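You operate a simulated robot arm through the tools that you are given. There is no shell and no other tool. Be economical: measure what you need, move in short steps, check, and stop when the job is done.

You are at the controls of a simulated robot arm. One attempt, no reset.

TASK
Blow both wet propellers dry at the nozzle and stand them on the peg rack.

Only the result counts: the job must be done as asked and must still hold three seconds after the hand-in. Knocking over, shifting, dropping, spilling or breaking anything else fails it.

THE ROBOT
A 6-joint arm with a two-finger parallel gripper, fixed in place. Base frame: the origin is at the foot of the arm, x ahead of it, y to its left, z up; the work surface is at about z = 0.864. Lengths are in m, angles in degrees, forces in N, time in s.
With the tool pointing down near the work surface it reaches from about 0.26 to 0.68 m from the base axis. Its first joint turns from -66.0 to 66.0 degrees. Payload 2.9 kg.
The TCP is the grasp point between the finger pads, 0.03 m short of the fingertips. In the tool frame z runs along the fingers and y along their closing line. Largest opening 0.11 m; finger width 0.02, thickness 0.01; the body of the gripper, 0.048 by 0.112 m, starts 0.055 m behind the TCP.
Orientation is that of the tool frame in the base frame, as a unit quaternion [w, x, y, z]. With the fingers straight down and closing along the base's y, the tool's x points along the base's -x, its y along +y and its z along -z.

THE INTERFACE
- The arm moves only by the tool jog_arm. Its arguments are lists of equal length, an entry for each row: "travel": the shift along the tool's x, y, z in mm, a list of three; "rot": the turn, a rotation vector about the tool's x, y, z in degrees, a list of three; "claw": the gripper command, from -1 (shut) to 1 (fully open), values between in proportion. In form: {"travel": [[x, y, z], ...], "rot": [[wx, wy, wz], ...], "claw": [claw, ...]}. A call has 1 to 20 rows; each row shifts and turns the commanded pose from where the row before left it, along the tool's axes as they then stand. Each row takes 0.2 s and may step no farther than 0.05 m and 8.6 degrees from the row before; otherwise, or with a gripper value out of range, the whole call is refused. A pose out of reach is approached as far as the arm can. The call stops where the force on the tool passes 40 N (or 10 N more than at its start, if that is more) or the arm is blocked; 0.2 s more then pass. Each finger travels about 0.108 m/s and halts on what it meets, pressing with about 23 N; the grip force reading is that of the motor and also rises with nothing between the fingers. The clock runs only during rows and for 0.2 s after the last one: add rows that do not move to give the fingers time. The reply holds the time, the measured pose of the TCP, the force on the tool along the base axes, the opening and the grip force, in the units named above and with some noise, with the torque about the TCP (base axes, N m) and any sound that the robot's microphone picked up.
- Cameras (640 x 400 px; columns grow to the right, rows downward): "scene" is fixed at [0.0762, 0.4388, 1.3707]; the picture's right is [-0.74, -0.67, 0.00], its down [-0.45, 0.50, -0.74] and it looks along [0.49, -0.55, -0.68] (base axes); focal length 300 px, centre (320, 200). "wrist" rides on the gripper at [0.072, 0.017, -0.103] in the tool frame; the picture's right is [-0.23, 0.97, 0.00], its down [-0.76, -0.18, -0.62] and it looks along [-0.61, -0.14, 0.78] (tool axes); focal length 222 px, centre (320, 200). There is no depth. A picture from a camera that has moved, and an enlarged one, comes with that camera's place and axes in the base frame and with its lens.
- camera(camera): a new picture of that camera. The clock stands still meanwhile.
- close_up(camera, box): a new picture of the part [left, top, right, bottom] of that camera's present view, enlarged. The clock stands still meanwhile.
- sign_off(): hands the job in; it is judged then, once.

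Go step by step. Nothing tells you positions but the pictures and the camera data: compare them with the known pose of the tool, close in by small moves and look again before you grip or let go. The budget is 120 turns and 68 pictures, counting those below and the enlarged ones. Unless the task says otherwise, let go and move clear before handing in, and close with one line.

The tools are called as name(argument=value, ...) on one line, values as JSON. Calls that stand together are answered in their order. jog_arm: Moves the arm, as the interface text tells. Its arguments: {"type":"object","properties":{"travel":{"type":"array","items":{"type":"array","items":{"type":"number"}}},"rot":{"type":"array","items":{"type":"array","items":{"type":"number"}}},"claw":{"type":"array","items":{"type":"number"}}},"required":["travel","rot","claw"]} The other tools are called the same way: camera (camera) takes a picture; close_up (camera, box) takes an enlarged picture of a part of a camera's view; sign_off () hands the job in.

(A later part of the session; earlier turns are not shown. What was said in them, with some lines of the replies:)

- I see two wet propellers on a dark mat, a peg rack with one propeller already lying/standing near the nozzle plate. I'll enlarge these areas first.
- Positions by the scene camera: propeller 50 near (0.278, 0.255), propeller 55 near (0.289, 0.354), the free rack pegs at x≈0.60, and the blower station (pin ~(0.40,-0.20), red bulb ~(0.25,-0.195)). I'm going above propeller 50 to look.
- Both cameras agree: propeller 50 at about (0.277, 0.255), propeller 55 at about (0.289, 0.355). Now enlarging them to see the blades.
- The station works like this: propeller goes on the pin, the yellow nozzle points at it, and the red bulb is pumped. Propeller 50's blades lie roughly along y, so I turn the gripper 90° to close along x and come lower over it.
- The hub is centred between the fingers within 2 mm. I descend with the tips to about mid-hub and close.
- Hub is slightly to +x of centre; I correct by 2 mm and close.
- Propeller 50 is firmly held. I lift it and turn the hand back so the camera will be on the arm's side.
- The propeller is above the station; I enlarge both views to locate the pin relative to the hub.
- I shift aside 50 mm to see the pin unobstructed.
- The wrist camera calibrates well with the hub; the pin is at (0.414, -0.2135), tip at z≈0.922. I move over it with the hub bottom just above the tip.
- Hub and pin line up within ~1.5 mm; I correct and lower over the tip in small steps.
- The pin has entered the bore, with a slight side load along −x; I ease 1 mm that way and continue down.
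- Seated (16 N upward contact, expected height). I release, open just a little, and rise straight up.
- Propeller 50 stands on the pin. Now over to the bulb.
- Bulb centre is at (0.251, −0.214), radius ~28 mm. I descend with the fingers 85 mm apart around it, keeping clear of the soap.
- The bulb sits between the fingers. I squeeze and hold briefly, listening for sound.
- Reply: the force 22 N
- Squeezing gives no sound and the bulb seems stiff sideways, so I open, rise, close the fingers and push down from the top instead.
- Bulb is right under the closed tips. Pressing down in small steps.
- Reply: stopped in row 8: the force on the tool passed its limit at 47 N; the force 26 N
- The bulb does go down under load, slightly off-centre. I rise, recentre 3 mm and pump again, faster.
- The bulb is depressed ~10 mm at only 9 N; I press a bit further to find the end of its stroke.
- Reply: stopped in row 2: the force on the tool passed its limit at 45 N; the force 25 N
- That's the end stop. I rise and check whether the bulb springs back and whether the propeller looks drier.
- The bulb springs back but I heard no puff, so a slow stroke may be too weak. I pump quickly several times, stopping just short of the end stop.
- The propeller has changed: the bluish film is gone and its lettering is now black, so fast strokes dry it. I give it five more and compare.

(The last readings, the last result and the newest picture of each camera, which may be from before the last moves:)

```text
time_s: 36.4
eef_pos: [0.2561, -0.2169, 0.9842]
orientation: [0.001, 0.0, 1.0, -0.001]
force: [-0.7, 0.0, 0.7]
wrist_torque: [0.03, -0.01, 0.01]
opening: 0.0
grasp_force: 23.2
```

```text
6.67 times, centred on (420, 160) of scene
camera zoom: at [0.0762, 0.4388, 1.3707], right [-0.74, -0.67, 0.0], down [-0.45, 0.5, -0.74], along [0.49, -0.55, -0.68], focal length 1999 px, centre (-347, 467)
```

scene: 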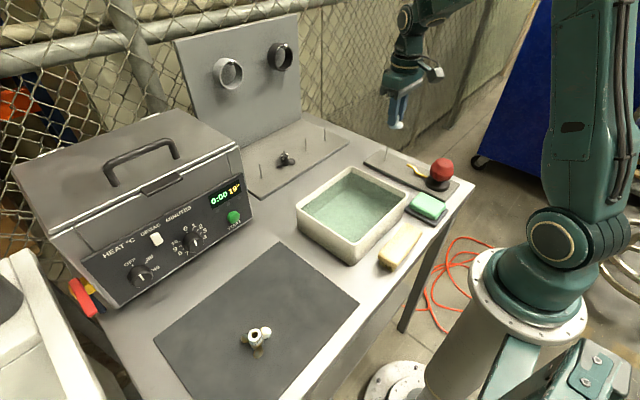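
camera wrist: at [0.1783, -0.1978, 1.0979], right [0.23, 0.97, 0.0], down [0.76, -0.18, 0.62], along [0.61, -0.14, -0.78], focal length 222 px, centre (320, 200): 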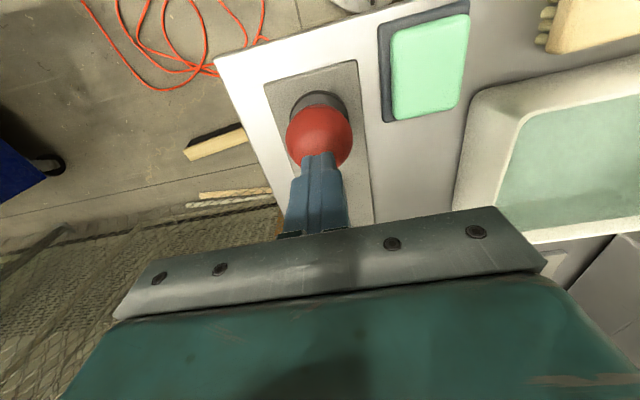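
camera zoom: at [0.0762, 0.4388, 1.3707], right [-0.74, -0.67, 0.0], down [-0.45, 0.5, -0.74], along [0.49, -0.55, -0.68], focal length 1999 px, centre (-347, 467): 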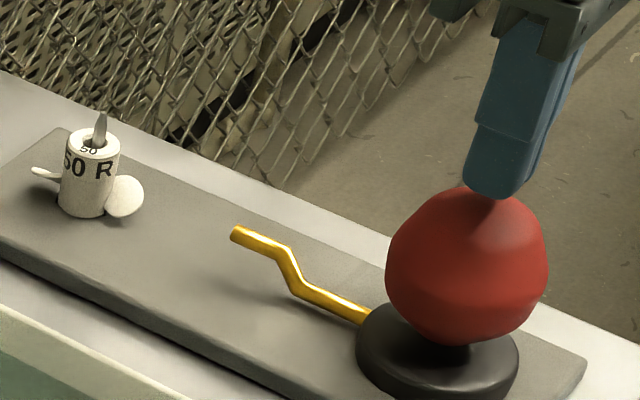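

Unchanged, so it is fully dry. Back to the pin to pick it up.

jog_arm(travel=[[0, 0, -40], [0, 0, -20], [-40, 0, 0], [-40, 0, 0], [-40, 1, 0], [-38, 1, 0], [0, 0, 40], [0, 0, 0], [0, 0, 0]], rot=[[0, 0, 0], [0, 0, 0], [0, 0, 0], [0, 0, 0], [0, 0, 0], [0, 0, 0], [0, 0, 0], [0, 0, 0], [0, 0, 0]], claw=[-1, -1, -0.1, -0.1, -0.1, -0.1, -0.1, -0.1, -0.1])

close_up(camera="wrist", box=[240, 80, 400, 200])

```text
time_s: 38.4
eef_pos: [0.4105, -0.2159, 1.0039]
orientation: [0.001, 0.0, 1.0, -0.003]
force: [0.5, 0.2, 0.0]
wrist_torque: [-0.03, 0.01, -0.03]
opening: 0.0497
grasp_force: 0.1
```

```text
3.33 times, centred on (320, 140) of wrist
camera zoom: at [0.3371, -0.2003, 1.107], right [0.23, 0.97, 0.0], down [0.76, -0.18, 0.63], along [0.61, -0.14, -0.78], focal length 740 px, centre (320, 400)
```

zoom: 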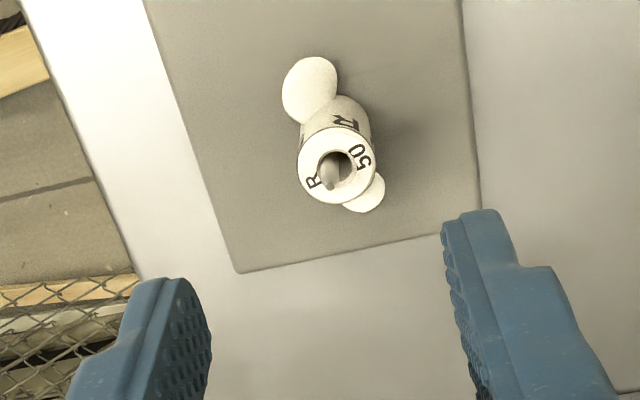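

Hub at (0.4145, −0.2135); I shift 4 mm in x and 2 mm in y, descend and grip.

jog_arm(travel=[[-3.5, 2.2, 20], [0, 0, 20], [0, 0, 20], [0, 0, 18], [0, 0, 12], [0, 0, 0], [0, 0, 0], [0, 0, 0], [0, 0, 0], [0, 0, 0]], rot=[[0, 0, 0], [0, 0, 0], [0, 0, 0], [0, 0, 0], [0, 0, 0], [0, 0, 0], [0, 0, 0], [0, 0, 0], [0, 0, 0], [0, 0, 0]], claw=[-0.1, -0.1, -0.1, -0.1, -0.1, -0.1, -0.5, -1, -1, -1])

close_up(camera="wrist", box=[240, 80, 400, 200])

```text
time_s: 40.6
eef_pos: [0.4158, -0.214, 0.9157]
orientation: [0.002, 0.001, 1.0, -0.001]
force: [0.1, 0.2, -0.2]
wrist_torque: [0.0, 0.0, -0.01]
opening: 0.0208
grasp_force: 22.8
```

```text
3.33 times, centred on (320, 140) of wrist
camera zoom: at [0.3423, -0.198, 1.0176], right [0.23, 0.97, 0.0], down [0.76, -0.18, 0.63], along [0.61, -0.14, -0.78], focal length 740 px, centre (320, 400)
```

zoom: 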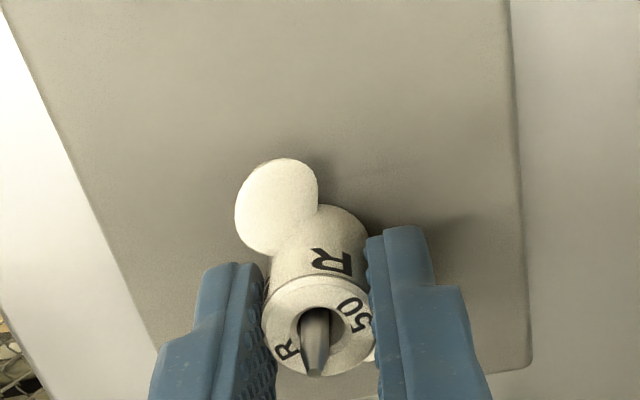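

Held securely. I lift it off the pin and go beside the last rack peg for a look.

jog_arm(travel=[[0, 0, -20], [0, 0, -25], [0, 0, -35], [0, 0, -35], [-37, 10, 0], [-37, 10, 0], [-37, 10, 0], [-37, 10, 0], [-37, 10, 0], [0, 34, 0], [0, 0, 0], [0, 0, 0]], rot=[[0, 0, 0], [0, 0, 0], [0, 0, 0], [0, 0, 0], [0, 0, 0], [0, 0, 0], [0, 0, 0], [0, 0, 0], [0, 0, 0], [0, 0, 0], [0, 0, 0], [0, 0, 0]], claw=[-1, -1, -1, -1, -1, -1, -1, -1, -1, -1, -1, -1])

camera(camera="wrist")

close_up(camera="wrist", box=[180, 80, 420, 230])

```text
time_s: 43.2
eef_pos: [0.6021, -0.1304, 1.0311]
orientation: [0.001, 0.0, 1.0, -0.002]
force: [-0.6, 0.6, -0.2]
wrist_torque: [-0.01, -0.01, -0.01]
opening: 0.0204
grasp_force: 23.1
```

```text
24 pictures are left
camera wrist: at [0.5283, -0.1136, 1.1334], right [0.23, 0.97, 0.0], down [0.76, -0.18, 0.63], along [0.61, -0.14, -0.78], focal length 222 px, centre (320, 200)
```

wrist: 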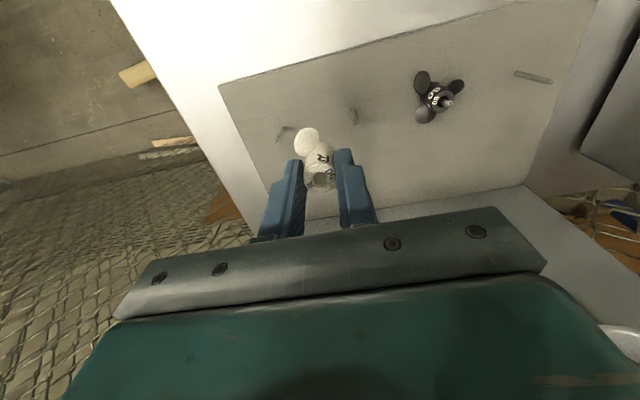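

```text
2.67 times, centred on (300, 155) of wrist
camera zoom: at [0.5283, -0.1136, 1.1334], right [0.23, 0.97, 0.0], down [0.76, -0.18, 0.63], along [0.61, -0.14, -0.78], focal length 592 px, centre (373, 320)
```

zoom: 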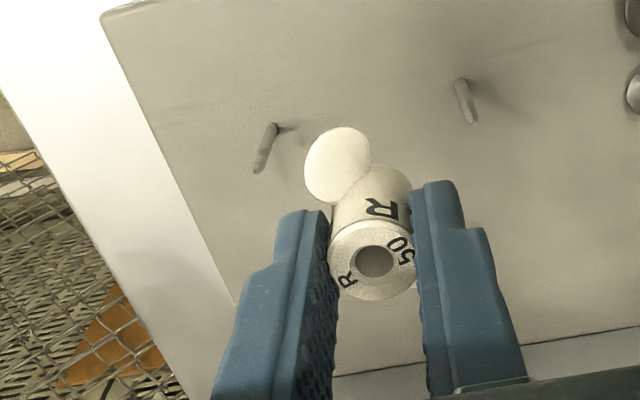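

Peg 4 is at (0.613, −0.178), peg 3 at (0.613, −0.094), tips at z≈0.919. Moving the hub over peg 4 just above its tip.

jog_arm(travel=[[-6, -24, 0], [-6.5, -24.5, 0], [0, 0, 30], [0, 0, 30], [0, 0, 0], [0, 0, 0]], rot=[[0, 0, 0], [0, 0, 0], [0, 0, 0], [0, 0, 0], [0, 0, 0], [0, 0, 0]], claw=[-1, -1, -1, -1, -1, -1])

close_up(camera="wrist", box=[240, 80, 400, 200])

```text
time_s: 44.6
eef_pos: [0.6121, -0.1784, 0.9696]
orientation: [0.002, 0.0, 1.0, -0.002]
force: [-0.1, 0.1, -0.4]
wrist_torque: [-0.02, -0.01, -0.04]
opening: 0.0207
grasp_force: 22.6
```

```text
3.33 times, centred on (320, 140) of wrist
camera zoom: at [0.5393, -0.1622, 1.0724], right [0.23, 0.97, 0.0], down [0.76, -0.18, 0.63], along [0.61, -0.14, -0.78], focal length 740 px, centre (320, 400)
```

zoom: 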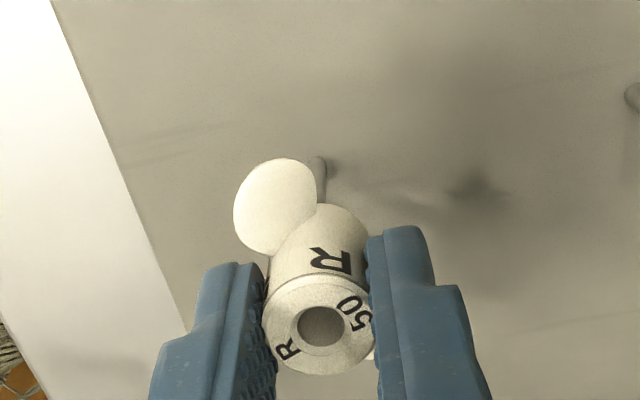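

Aligned within 1 mm. Lowering onto the peg.

jog_arm(travel=[[-0.7, 0, 0], [0, 0, 6], [0, 0, 6], [0, 0, 6], [0, 0, 6], [0, 0, 6], [0, 0, 0]], rot=[[0, 0, 0], [0, 0, 0], [0, 0, 0], [0, 0, 0], [0, 0, 0], [0, 0, 0], [0, 0, 0]], claw=[-1, -1, -1, -1, -1, -1, -1])

```text
time_s: 46.2
eef_pos: [0.614, -0.1783, 0.9413]
orientation: [0.002, 0.0, 1.0, -0.002]
force: [0.2, -0.7, 0.5]
wrist_torque: [0.01, -0.01, -0.07]
opening: 0.0205
grasp_force: 22.8
```

No resistance, so the peg is in the bore. I continue down to the seat.

jog_arm(travel=[[0, 0, 7], [0, 0, 7], [0, 0, 6], [0, 0, 3], [0, 0, 2], [0, 0, 0]], rot=[[0, 0, 0], [0, 0, 0], [0, 0, 0], [0, 0, 0], [0, 0, 0], [0, 0, 0]], claw=[-1, -1, -1, -1, -1, -1])

close_up(camera="scene", box=[250, 100, 350, 190])

```text
time_s: 47.6
eef_pos: [0.615, -0.179, 0.9165]
orientation: [0.002, -0.001, 1.0, -0.002]
force: [0.3, -0.3, 1.0]
wrist_torque: [-0.02, -0.04, 0.0]
opening: 0.0207
grasp_force: 22.9
```

```text
4.44 times, centred on (300, 145) of scene
camera zoom: at [0.0762, 0.4388, 1.3707], right [-0.74, -0.67, 0.0], down [-0.45, 0.5, -0.74], along [0.49, -0.55, -0.68], focal length 1333 px, centre (409, 444)
```

zoom: 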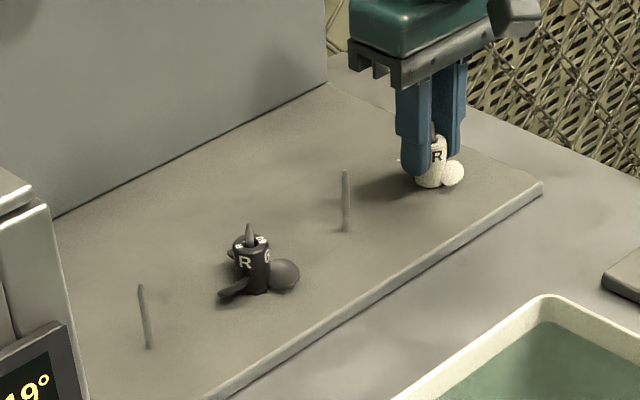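

Almost seated; I go down until contact.

jog_arm(travel=[[0, 0, 1.5], [0, 0, 1.5], [0, 0, 0]], rot=[[0, 0, 0], [0, 0, 0], [0, 0, 0]], claw=[-1, -1, -1])

```text
time_s: 48.4
eef_pos: [0.614, -0.1769, 0.9148]
orientation: [0.004, 0.0, 1.0, -0.003]
force: [-1.6, 1.0, 15.2]
wrist_torque: [0.07, 0.1, -0.04]
opening: 0.0203
grasp_force: 22.5
```

Contact at 15 N: seated. Release, rise and head back towards propeller 55.

jog_arm(travel=[[0, 0, -0.5], [0, 0, 0], [0, 0, 0], [0, 0, -8], [0, 0, -15], [0, 0, -30], [0, 0, -40], [0, 0, -30], [0, 0, 0]], rot=[[0, 0, 0], [0, 0, 0], [0, 0, 0], [0, 0, 0], [0, 0, 0], [0, 0, 0], [0, 0, 0], [0, 0, 0], [0, 0, 0]], claw=[-0.3, -0.1, -0.1, -0.1, -0.1, -0.1, -0.1, -0.1, -0.1])

close_up(camera="wrist", box=[240, 60, 500, 200])

```text
time_s: 50.4
eef_pos: [0.6129, -0.1758, 1.0373]
orientation: [0.001, 0.0, 1.0, -0.002]
force: [-0.6, 0.0, 0.0]
wrist_torque: [-0.01, -0.01, -0.03]
opening: 0.0495
grasp_force: 0.0
```

```text
2.46 times, centred on (370, 130) of wrist
camera zoom: at [0.5402, -0.1611, 1.1399], right [0.23, 0.97, 0.0], down [0.76, -0.18, 0.63], along [0.61, -0.14, -0.78], focal length 547 px, centre (197, 372)
```

zoom: 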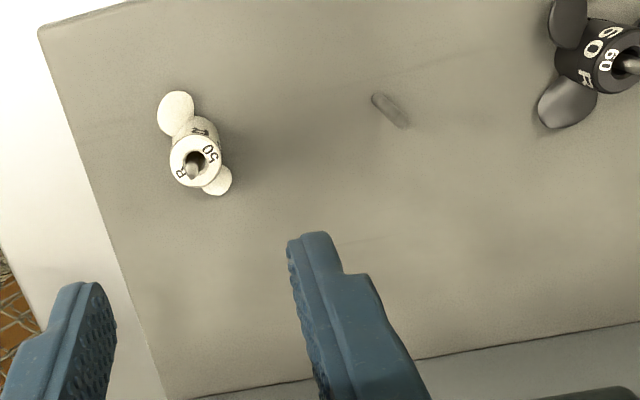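

Propeller 50 stands on peg 4, peg 3 beside it is free. Now over to propeller 55, turning the hand 36° so the fingers fit between its blades.

jog_arm(travel=[[25.1, 40.8, 0], [25.1, 40.8, 0], [25.1, 40.8, 0], [25.1, 40.8, 0], [25.1, 40.8, 0], [25.1, 40.8, 0], [25.1, 40.8, 0], [25.1, 40.8, 0], [25.1, 40.8, 0], [25.1, 40.8, 0], [25.1, 40.8, 0], [25.1, 40.8, 0], [25.1, 40.8, 0], [0, 0, 14], [0, 0, 14], [0, 0, 14], [0, 0, 14], [0, 0, 14], [0, 0, 0]], rot=[[0, 0, 0], [0, 0, 0], [0, 0, 0], [0, 0, 0], [0, 0, 0], [0, 0, 0], [0, 0, 0], [0, 0, 0], [0, 0, 0], [0, 0, 0], [0, 0, 0], [0, 0, 0], [0, 0, 0], [0, 0, -8], [0, 0, -8], [0, 0, -8], [0, 0, -8], [0, 0, -4], [0, 0, 0]], claw=[0, 0, 0, 0, 0, 0, 0, 0, 0, 0, 0, 0, 0, 0, 0, 0, 0, 0, 0])

close_up(camera="wrist", box=[220, 60, 420, 220])

close_up(camera="scene", box=[200, 270, 320, 360])

```text
time_s: 54.4
eef_pos: [0.2883, 0.352, 0.9626]
orientation: [0.002, -0.309, 0.951, -0.003]
force: [-0.2, -0.2, 0.3]
wrist_torque: [0.01, 0.0, -0.01]
opening: 0.055
grasp_force: 0.0
```

```text
2.50 times, centred on (320, 140) of wrist
camera zoom: at [0.219, 0.3228, 1.066], right [-0.39, 0.92, -0.01], down [0.72, 0.31, 0.62], along [0.58, 0.24, -0.78], focal length 555 px, centre (320, 350)
```

zoom: 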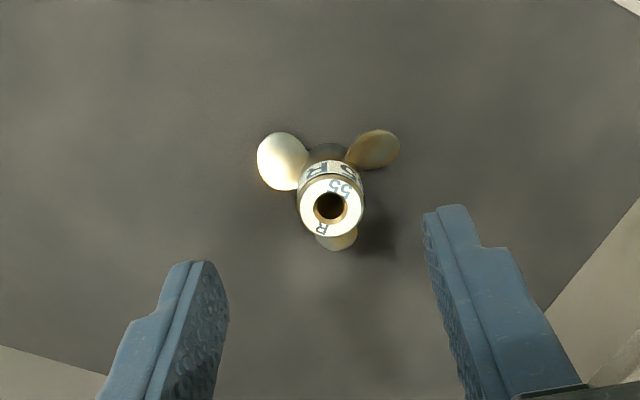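

```text
4.44 times, centred on (260, 315) of scene
camera zoom: at [0.0762, 0.4388, 1.3707], right [-0.74, -0.67, 0.0], down [-0.45, 0.5, -0.74], along [0.49, -0.55, -0.68], focal length 1333 px, centre (587, -311)
```

zoom: 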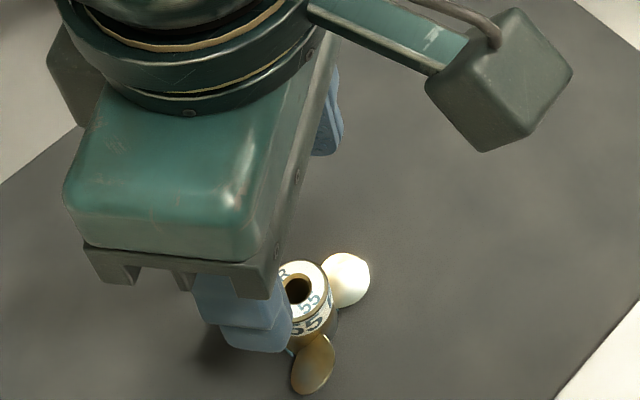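

The fingers are symmetric about the blades. I correct 2–3 mm, descend so the tips grip only the upper half of the hub, then look.

jog_arm(travel=[[-2.2, 1.9, 10], [0, 0, 15], [0, 0, 15], [0, 0, 9], [0, 0, 0]], rot=[[0, 0, 0], [0, 0, 0], [0, 0, 0], [0, 0, 0], [0, 0, 0]], claw=[0, 0, 0, 0, -0.3])

close_up(camera="wrist", box=[240, 100, 400, 220])

```text
time_s: 55.6
eef_pos: [0.2893, 0.3566, 0.9137]
orientation: [0.001, -0.309, 0.951, -0.002]
force: [0.5, -0.7, -0.1]
wrist_torque: [-0.04, 0.02, -0.02]
opening: 0.0384
grasp_force: 0.0
```

```text
3.33 times, centred on (320, 160) of wrist
camera zoom: at [0.2204, 0.3258, 1.017], right [-0.39, 0.92, 0.0], down [0.72, 0.31, 0.62], along [0.58, 0.24, -0.78], focal length 740 px, centre (320, 333)
```

zoom: 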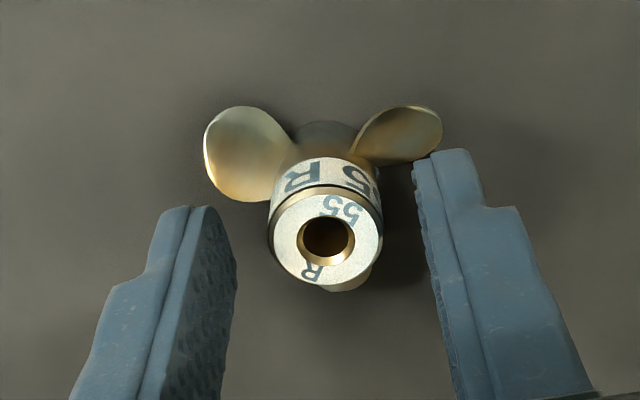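

Centred. Closing.

jog_arm(travel=[[0, 0, 0], [0, 0, 0], [0, 0, 0], [0, 0, 0]], rot=[[0, 0, 0], [0, 0, 0], [0, 0, 0], [0, 0, 0]], claw=[-0.6, -1, -1, -1])

close_up(camera="wrist", box=[240, 100, 400, 220])

```text
time_s: 56.6
eef_pos: [0.2897, 0.3559, 0.915]
orientation: [0.001, -0.308, 0.951, -0.002]
force: [0.4, 0.0, -0.3]
wrist_torque: [0.0, 0.01, 0.02]
opening: 0.0228
grasp_force: 23.6
```

```text
3.33 times, centred on (320, 160) of wrist
camera zoom: at [0.2204, 0.3258, 1.0172], right [-0.39, 0.92, 0.0], down [0.72, 0.31, 0.62], along [0.58, 0.24, -0.78], focal length 740 px, centre (320, 333)
```

zoom: 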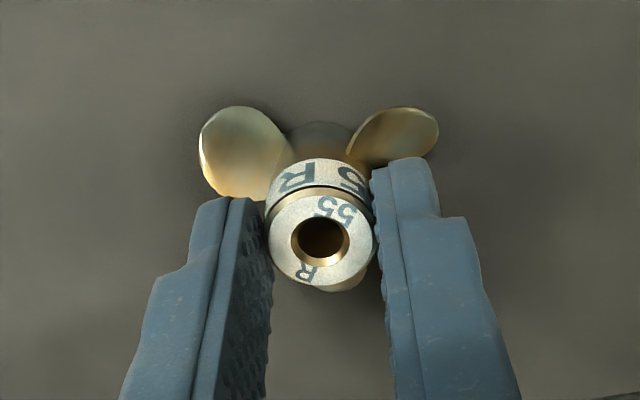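

Gripped (opening 22.8 mm). Lift, turn back, and carry to the drying pin.

jog_arm(travel=[[0, 0, -15], [0, 0, -30], [0, 0, -40], [0, 0, -40], [0, 0, 0], [0, 0, 0], [0, 0, 0], [0, 0, 0], [0, 0, 0], [0, 0, 0]], rot=[[0, 0, 0], [0, 0, 0], [0, 0, 0], [0, 0, 0], [0, 0, 8], [0, 0, 8], [0, 0, 8], [0, 0, 8], [0, 0, 4], [0, 0, 0]], claw=[-1, -1, -1, -1, -1, -1, -1, -1, -1, -1])

jog_arm(travel=[[-9.6, -43.8, 0], [-9.6, -43.8, 0], [-9.6, -43.8, 0], [-9.6, -43.8, 0], [-9.6, -43.8, 0], [-9.6, -43.8, 0], [-9.6, -43.8, 0], [-9.6, -43.8, 0], [-9.6, -43.8, 0], [-9.6, -43.8, 0], [-9.6, -43.8, 0], [-9.6, -43.8, 0], [-9.6, -43.8, 0], [0, 0, 0], [0, 0, 0]], rot=[[0, 0, 0], [0, 0, 0], [0, 0, 0], [0, 0, 0], [0, 0, 0], [0, 0, 0], [0, 0, 0], [0, 0, 0], [0, 0, 0], [0, 0, 0], [0, 0, 0], [0, 0, 0], [0, 0, 0], [0, 0, 0], [0, 0, 0]], claw=[-1, -1, -1, -1, -1, -1, -1, -1, -1, -1, -1, -1, -1, -1, -1])

close_up(camera="wrist", box=[240, 80, 400, 200])

```text
time_s: 58.8
eef_pos: [0.2889, 0.356, 1.0392]
orientation: [0.001, 0.0, 1.0, -0.002]
force: [0.7, 0.2, -0.8]
wrist_torque: [0.01, 0.02, 0.01]
opening: 0.0229
grasp_force: 22.3
```

```text
time_s: 62.0
eef_pos: [0.4124, -0.2145, 1.0416]
orientation: [0.003, -0.001, 1.0, -0.003]
force: [-0.6, -0.6, -0.9]
wrist_torque: [-0.01, 0.02, 0.0]
opening: 0.0226
grasp_force: 23.5
```

```text
3.33 times, centred on (320, 140) of wrist
camera zoom: at [0.3401, -0.1975, 1.1443], right [0.23, 0.97, 0.0], down [0.76, -0.18, 0.63], along [0.61, -0.14, -0.78], focal length 740 px, centre (320, 400)
```

zoom: 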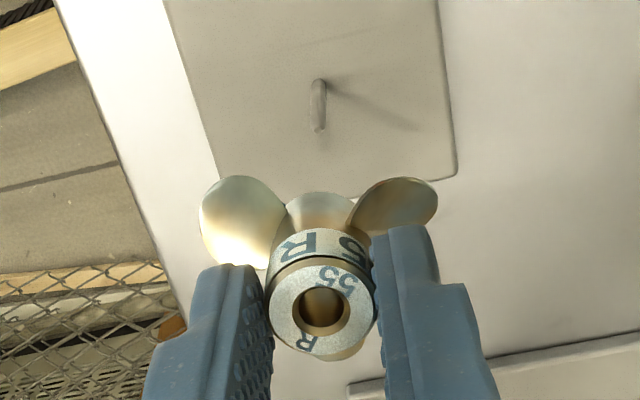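

Hub and pin nearly aligned already. Lowering to just above the tip.

jog_arm(travel=[[-1, -0.2, 20], [0, 0, 25], [0, 0, 20], [0, 0, 0], [0, 0, 0]], rot=[[0, 0, 0], [0, 0, 0], [0, 0, 0], [0, 0, 0], [0, 0, 0]], claw=[-1, -1, -1, -1, -1])

close_up(camera="wrist", box=[240, 80, 400, 200])

```text
time_s: 63.2
eef_pos: [0.4116, -0.2129, 0.9765]
orientation: [0.001, -0.001, 1.0, -0.003]
force: [0.4, 0.1, -0.9]
wrist_torque: [0.02, -0.01, -0.01]
opening: 0.0226
grasp_force: 22.9
```

```text
3.33 times, centred on (320, 140) of wrist
camera zoom: at [0.3391, -0.1972, 1.0795], right [0.23, 0.97, 0.0], down [0.76, -0.18, 0.63], along [0.61, -0.14, -0.78], focal length 740 px, centre (320, 400)
```

zoom: 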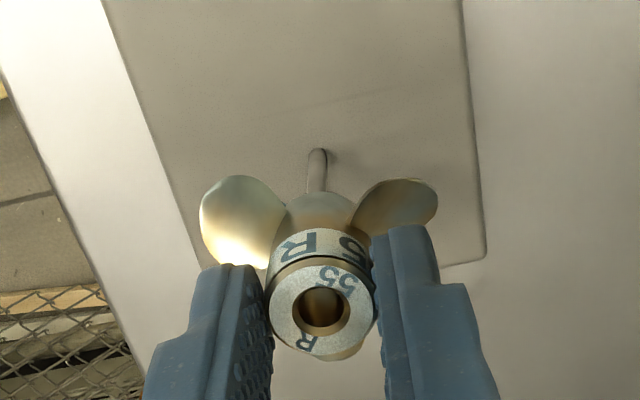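

Hub is ~2 mm short in x and 1 mm in y; correcting and lowering over the tip.

jog_arm(travel=[[-1.8, -1.1, 0], [0, 0, 6], [0, 0, 6], [0, 0, 6], [0, 0, 6], [0, 0, 0]], rot=[[0, 0, 0], [0, 0, 0], [0, 0, 0], [0, 0, 0], [0, 0, 0], [0, 0, 0]], claw=[-1, -1, -1, -1, -1, -1])

```text
time_s: 64.6
eef_pos: [0.4163, -0.2152, 0.9536]
orientation: [0.002, 0.001, 1.0, -0.002]
force: [0.8, 0.8, -0.6]
wrist_torque: [0.01, -0.01, -0.02]
opening: 0.0226
grasp_force: 23.0
```

No resistance with the hub bottom below the pin tip; going on to the seat.

jog_arm(travel=[[0, 0, 8], [0, 0, 8], [0, 0, 7], [0, 0, 4], [0, 0, 2.5], [0, 0, 1.5], [0, 0, 1.5], [0, 0, 0]], rot=[[0, 0, 0], [0, 0, 0], [0, 0, 0], [0, 0, 0], [0, 0, 0], [0, 0, 0], [0, 0, 0], [0, 0, 0]], claw=[-1, -1, -1, -1, -1, -1, -1, -1])

close_up(camera="scene", box=[380, 110, 460, 190])

```text
time_s: 66.4
eef_pos: [0.4146, -0.2169, 0.9215]
orientation: [0.003, 0.001, 1.0, -0.002]
force: [-3.8, -2.0, 19.2]
wrist_torque: [0.07, 0.1, 0.07]
opening: 0.0226
grasp_force: 23.1
```

```text
5.00 times, centred on (420, 150) of scene
camera zoom: at [0.0759, 0.4388, 1.3707], right [-0.74, -0.67, 0.0], down [-0.45, 0.5, -0.74], along [0.49, -0.55, -0.68], focal length 1499 px, centre (-180, 450)
```

zoom: 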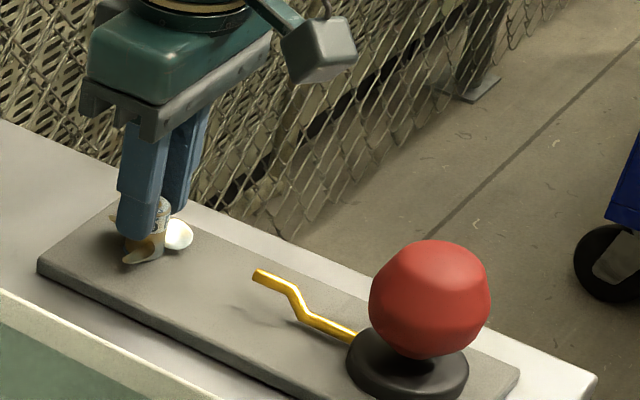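

Seated with 19 N contact. Release, rise and return above the bulb with fingers closed.

jog_arm(travel=[[0, 0, -0.5], [0, 0, 0], [0, 0, 0], [0, 0, -8], [0, 0, -20], [0, 0, -30], [0, 0, -40], [0, 0, -25], [40, 0, 0], [40, 0, 0], [40, 0, 0], [40, 0, 0], [0, 0, 30], [0, 0, 20], [0, 0, 0], [0, 0, 0]], rot=[[0, 0, 0], [0, 0, 0], [0, 0, 0], [0, 0, 0], [0, 0, 0], [0, 0, 0], [0, 0, 0], [0, 0, 0], [0, 0, 0], [0, 0, 0], [0, 0, 0], [0, 0, 0], [0, 0, 0], [0, 0, 0], [0, 0, 0], [0, 0, 0]], claw=[-0.3, -0.1, -0.1, -0.1, -0.1, -0.1, -0.1, -0.1, -1, -1, -1, -1, -1, -1, -1, -1])

close_up(camera="scene", box=[380, 130, 460, 190])

```text
time_s: 69.8
eef_pos: [0.257, -0.2138, 0.9914]
orientation: [0.002, 0.001, 1.0, -0.002]
force: [0.4, 0.5, 0.3]
wrist_torque: [0.0, 0.01, -0.01]
opening: 0.0
grasp_force: 23.0
```

```text
6.67 times, centred on (420, 160) of scene
camera zoom: at [0.0762, 0.4388, 1.3707], right [-0.74, -0.67, 0.0], down [-0.45, 0.5, -0.74], along [0.49, -0.55, -0.68], focal length 1999 px, centre (-347, 467)
```

zoom: 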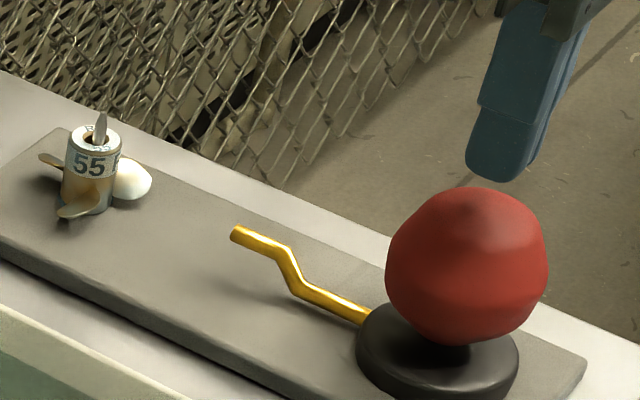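

Propeller 55 stands on the pin, still bluish-wet. Now eight fast pumps.

jog_arm(travel=[[1.5, -2.5, 6], [0, 0, 24], [0, 0, -24], [0, 0, 24], [0, 0, -24], [0, 0, 24], [0, 0, -24], [0, 0, 24], [0, 0, -24], [0, 0, 24], [0, 0, -24], [0, 0, 24], [0, 0, -24], [0, 0, 24], [0, 0, -24], [0, 0, 24], [0, 0, -24]], rot=[[0, 0, 0], [0, 0, 0], [0, 0, 0], [0, 0, 0], [0, 0, 0], [0, 0, 0], [0, 0, 0], [0, 0, 0], [0, 0, 0], [0, 0, 0], [0, 0, 0], [0, 0, 0], [0, 0, 0], [0, 0, 0], [0, 0, 0], [0, 0, 0], [0, 0, 0]], claw=[-1, -1, -1, -1, -1, -1, -1, -1, -1, -1, -1, -1, -1, -1, -1, -1, -1])

close_up(camera="scene", box=[380, 130, 460, 190])

```text
time_s: 73.4
eef_pos: [0.2537, -0.2165, 0.9879]
orientation: [0.001, 0.0, 1.0, -0.002]
force: [0.1, 0.5, -0.4]
wrist_torque: [0.01, 0.02, 0.02]
opening: 0.0
grasp_force: 22.7
```

```text
6.67 times, centred on (420, 160) of scene
camera zoom: at [0.0762, 0.4388, 1.3707], right [-0.74, -0.67, 0.0], down [-0.45, 0.5, -0.74], along [0.49, -0.55, -0.68], focal length 1999 px, centre (-347, 467)
```

zoom: 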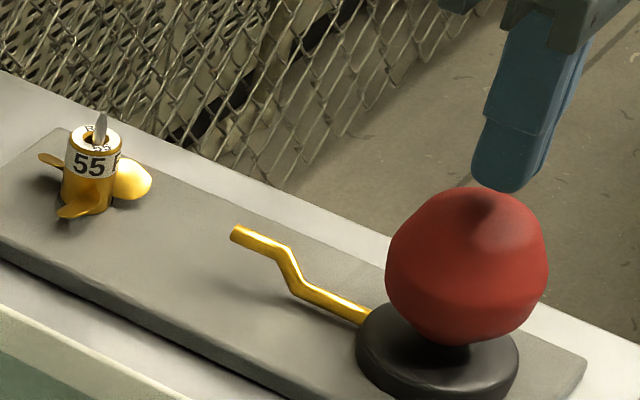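

It now shines gold with black lettering: dry. Five more pumps for margin, then back over the pin.

jog_arm(travel=[[0, 0, 1.5], [0, 0, 24], [0, 0, -24], [0, 0, 24], [0, 0, -24], [0, 0, 24], [0, 0, -24], [0, 0, 24], [0, 0, -24], [0, 0, 24], [0, 0, -24]], rot=[[0, 0, 0], [0, 0, 0], [0, 0, 0], [0, 0, 0], [0, 0, 0], [0, 0, 0], [0, 0, 0], [0, 0, 0], [0, 0, 0], [0, 0, 0], [0, 0, 0]], claw=[-1, -1, -1, -1, -1, -1, -1, -1, -1, -1, -1])

jog_arm(travel=[[0, 0, -40], [0, 0, -20], [-40, 0, 0], [-40, 0, 0], [-40, 1, 0], [-39, 1, 0], [0, 0, 40], [0, 0, 0], [0, 0, 0]], rot=[[0, 0, 0], [0, 0, 0], [0, 0, 0], [0, 0, 0], [0, 0, 0], [0, 0, 0], [0, 0, 0], [0, 0, 0], [0, 0, 0]], claw=[-1, -1, -0.1, -0.1, -0.1, -0.1, -0.1, -0.1, -0.1])

close_up(camera="wrist", box=[240, 80, 400, 200])

```text
time_s: 75.8
eef_pos: [0.2535, -0.2157, 0.9866]
orientation: [0.002, 0.001, 1.0, -0.001]
force: [0.1, -0.4, -0.6]
wrist_torque: [-0.02, 0.01, 0.01]
opening: 0.0
grasp_force: 23.1
```

```text
time_s: 77.8
eef_pos: [0.4139, -0.2153, 1.0066]
orientation: [0.002, 0.0, 1.0, -0.002]
force: [-0.1, -0.8, -0.4]
wrist_torque: [0.03, 0.01, -0.03]
opening: 0.0496
grasp_force: 0.1
```

```text
3.33 times, centred on (320, 140) of wrist
camera zoom: at [0.3404, -0.1994, 1.1084], right [0.23, 0.97, 0.0], down [0.76, -0.18, 0.63], along [0.61, -0.14, -0.78], focal length 740 px, centre (320, 400)
```

zoom: 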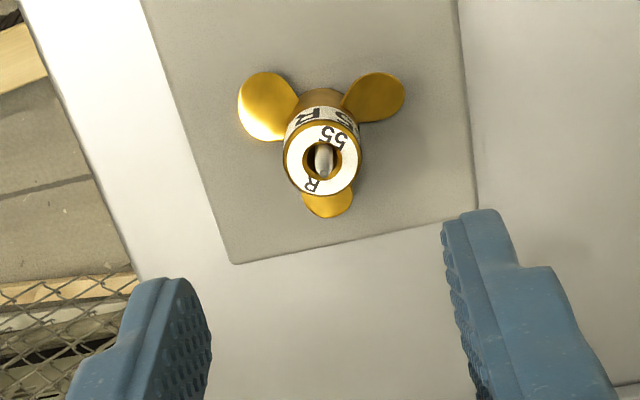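

Centred and dry. Descend and grip at the same height as before.

jog_arm(travel=[[-1.5, 0, 20], [0, 0, 20], [0, 0, 20], [0, 0, 15], [0, 0, 9.5], [0, 0, 0], [0, 0, 0], [0, 0, 0], [0, 0, 0], [0, 0, 0]], rot=[[0, 0, 0], [0, 0, 0], [0, 0, 0], [0, 0, 0], [0, 0, 0], [0, 0, 0], [0, 0, 0], [0, 0, 0], [0, 0, 0], [0, 0, 0]], claw=[-0.1, -0.1, -0.1, -0.1, -0.1, -0.1, -0.5, -1, -1, -1])

```text
time_s: 80.0
eef_pos: [0.4137, -0.2139, 0.9224]
orientation: [0.001, 0.0, 1.0, -0.002]
force: [0.3, 0.0, 0.4]
wrist_torque: [-0.02, 0.02, -0.01]
opening: 0.0227
grasp_force: 23.2
```

Gripped. Lift off and carry to above peg 3.

jog_arm(travel=[[0, 0, -20], [0, 0, -30], [0, 0, -35], [0, 0, -37], [-40, 24, 0], [-40, 24, 0], [-40, 24, 0], [-40, 24, 0], [-39, 24, 0], [0, 0, 0], [0, 0, 0]], rot=[[0, 0, 0], [0, 0, 0], [0, 0, 0], [0, 0, 0], [0, 0, 0], [0, 0, 0], [0, 0, 0], [0, 0, 0], [0, 0, 0], [0, 0, 0], [0, 0, 0]], claw=[-1, -1, -1, -1, -1, -1, -1, -1, -1, -1, -1])

close_up(camera="wrist", box=[200, 60, 440, 220])

```text
time_s: 82.4
eef_pos: [0.6113, -0.0956, 1.0444]
orientation: [0.003, 0.0, 1.0, -0.002]
force: [0.1, -0.3, -0.7]
wrist_torque: [-0.01, 0.02, -0.01]
opening: 0.0225
grasp_force: 23.4
```

```text
2.50 times, centred on (320, 140) of wrist
camera zoom: at [0.5389, -0.0801, 1.1462], right [0.23, 0.97, 0.0], down [0.76, -0.18, 0.63], along [0.61, -0.14, -0.78], focal length 555 px, centre (320, 350)
```

zoom: 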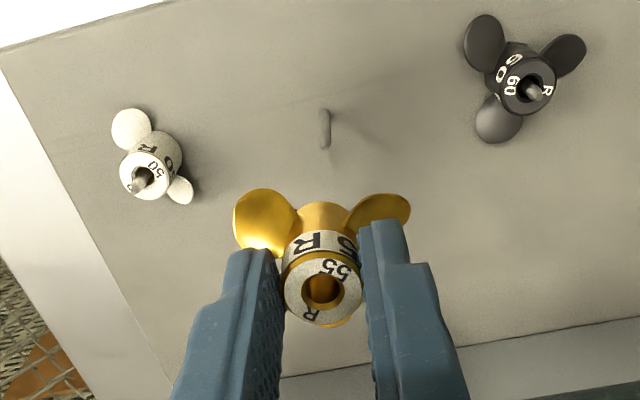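

Nearly aligned. Lower to just above the tip and recheck.

jog_arm(travel=[[0, 1.5, 20], [0, 0, 25], [0, 0, 23], [0, 0, 0], [0, 0, 0]], rot=[[0, 0, 0], [0, 0, 0], [0, 0, 0], [0, 0, 0], [0, 0, 0]], claw=[-1, -1, -1, -1, -1])

close_up(camera="wrist", box=[240, 80, 400, 200])

```text
time_s: 83.6
eef_pos: [0.6138, -0.0944, 0.975]
orientation: [0.002, -0.001, 1.0, -0.002]
force: [0.9, -0.1, -0.8]
wrist_torque: [-0.02, -0.01, -0.04]
opening: 0.0225
grasp_force: 22.9
```

```text
3.33 times, centred on (320, 140) of wrist
camera zoom: at [0.5407, -0.0788, 1.0783], right [0.23, 0.97, 0.0], down [0.76, -0.18, 0.63], along [0.61, -0.14, -0.78], focal length 740 px, centre (320, 400)
```

zoom: 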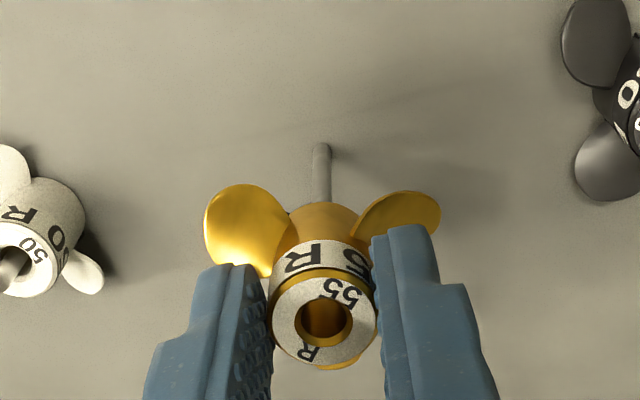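

The hub sits ~2.5 mm further out in the grip this time; I correct (−2.4 mm x, +0.8 mm y) and lower.

jog_arm(travel=[[2.4, 0.8, 0], [0, 0, 6], [0, 0, 6], [0, 0, 6], [0, 0, 4], [0, 0, 0]], rot=[[0, 0, 0], [0, 0, 0], [0, 0, 0], [0, 0, 0], [0, 0, 0], [0, 0, 0]], claw=[-1, -1, -1, -1, -1, -1])

close_up(camera="scene", box=[250, 100, 350, 190])

```text
time_s: 85.0
eef_pos: [0.6115, -0.0927, 0.9535]
orientation: [0.002, 0.001, 1.0, -0.002]
force: [-0.2, 0.2, -0.7]
wrist_torque: [0.02, -0.03, -0.01]
opening: 0.0224
grasp_force: 22.3
```

```text
4.44 times, centred on (300, 145) of scene
camera zoom: at [0.0763, 0.4388, 1.3707], right [-0.74, -0.67, 0.0], down [-0.45, 0.5, -0.74], along [0.49, -0.55, -0.68], focal length 1333 px, centre (409, 444)
```

zoom: 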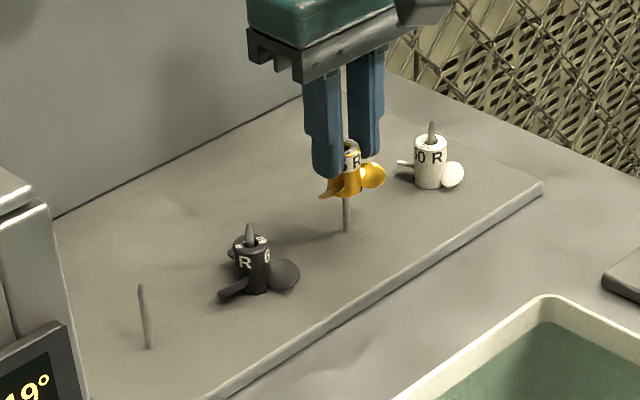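

The peg is in the bore with no side load. Continue down until seated.

jog_arm(travel=[[0, 0, 8], [0, 0, 8], [0, 0, 7], [0, 0, 4], [0, 0, 2.5], [0, 0, 1.5], [0, 0, 0]], rot=[[0, 0, 0], [0, 0, 0], [0, 0, 0], [0, 0, 0], [0, 0, 0], [0, 0, 0], [0, 0, 0]], claw=[-1, -1, -1, -1, -1, -1, -1])

```text
time_s: 86.6
eef_pos: [0.6107, -0.0942, 0.9243]
orientation: [0.001, 0.0, 1.0, -0.002]
force: [0.6, -0.4, -0.7]
wrist_torque: [-0.02, -0.02, -0.01]
opening: 0.0225
grasp_force: 23.0
```

Not yet touching; a few more small steps.

jog_arm(travel=[[0, 0, 1.3], [0, 0, 1.3], [0, 0, 1.2], [0, 0, 0]], rot=[[0, 0, 0], [0, 0, 0], [0, 0, 0], [0, 0, 0]], claw=[-1, -1, -1, -1])

```text
time_s: 87.6
eef_pos: [0.6116, -0.0934, 0.9221]
orientation: [0.003, 0.0, 1.0, -0.002]
force: [-5.2, -1.6, 20.7]
wrist_torque: [0.09, 0.23, 0.09]
opening: 0.0224
grasp_force: 22.6
```

Seated with 21 N contact. Release and rise clear.

jog_arm(travel=[[0, 0, -0.8], [0, 0, 0], [0, 0, 0], [0, 0, -8], [0, 0, -15], [0, 0, -30], [0, 0, -40], [0, 0, -40], [40, 0, 0], [40, 0, 0], [40, 0, 0], [0, 0, 0]], rot=[[0, 0, 0], [0, 0, 0], [0, 0, 0], [0, 0, 0], [0, 0, 0], [0, 0, 0], [0, 0, 0], [0, 0, 0], [0, 0, 0], [0, 0, 0], [0, 0, 0], [0, 0, 0]], claw=[-0.3, -0.1, -0.1, -0.1, -0.1, -0.1, -0.1, -0.1, -0.1, -0.1, -0.1, -0.1])

camera(camera="scene")

close_up(camera="scene", box=[250, 100, 350, 190])

```text
time_s: 90.2
eef_pos: [0.4944, -0.0921, 1.0538]
orientation: [0.001, 0.0, 1.0, -0.002]
force: [0.6, -0.1, 0.1]
wrist_torque: [-0.01, 0.02, 0.01]
opening: 0.0492
grasp_force: 0.1
```

```text
6 pictures are left
```

scene: 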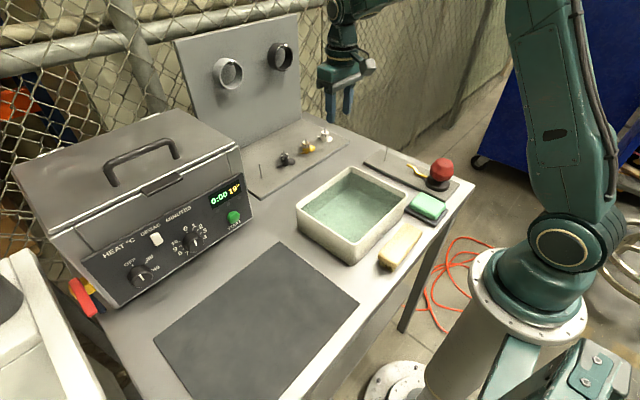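

```text
4.44 times, centred on (300, 145) of scene
camera zoom: at [0.0762, 0.4388, 1.3707], right [-0.74, -0.67, 0.0], down [-0.45, 0.5, -0.74], along [0.49, -0.55, -0.68], focal length 1333 px, centre (409, 444)
```

zoom: 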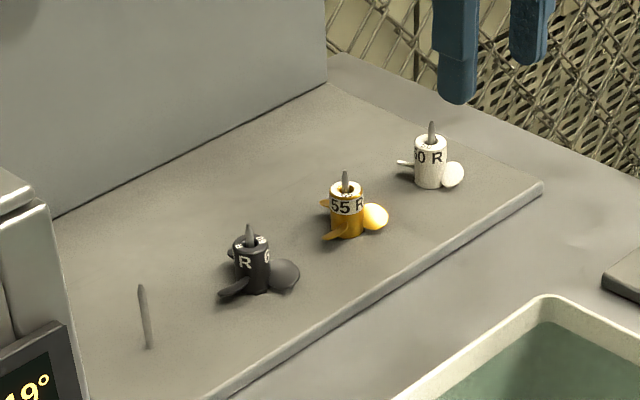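

Both propellers are dry and standing on rack pegs, the hand is clear, and nothing else has moved. I'm handing in.

sign_off()

```text
The job is handed in.
```

Propellers 50 and 55 were both blown dry at the nozzle and now stand seated on free pegs of the rack; the job is handed in.
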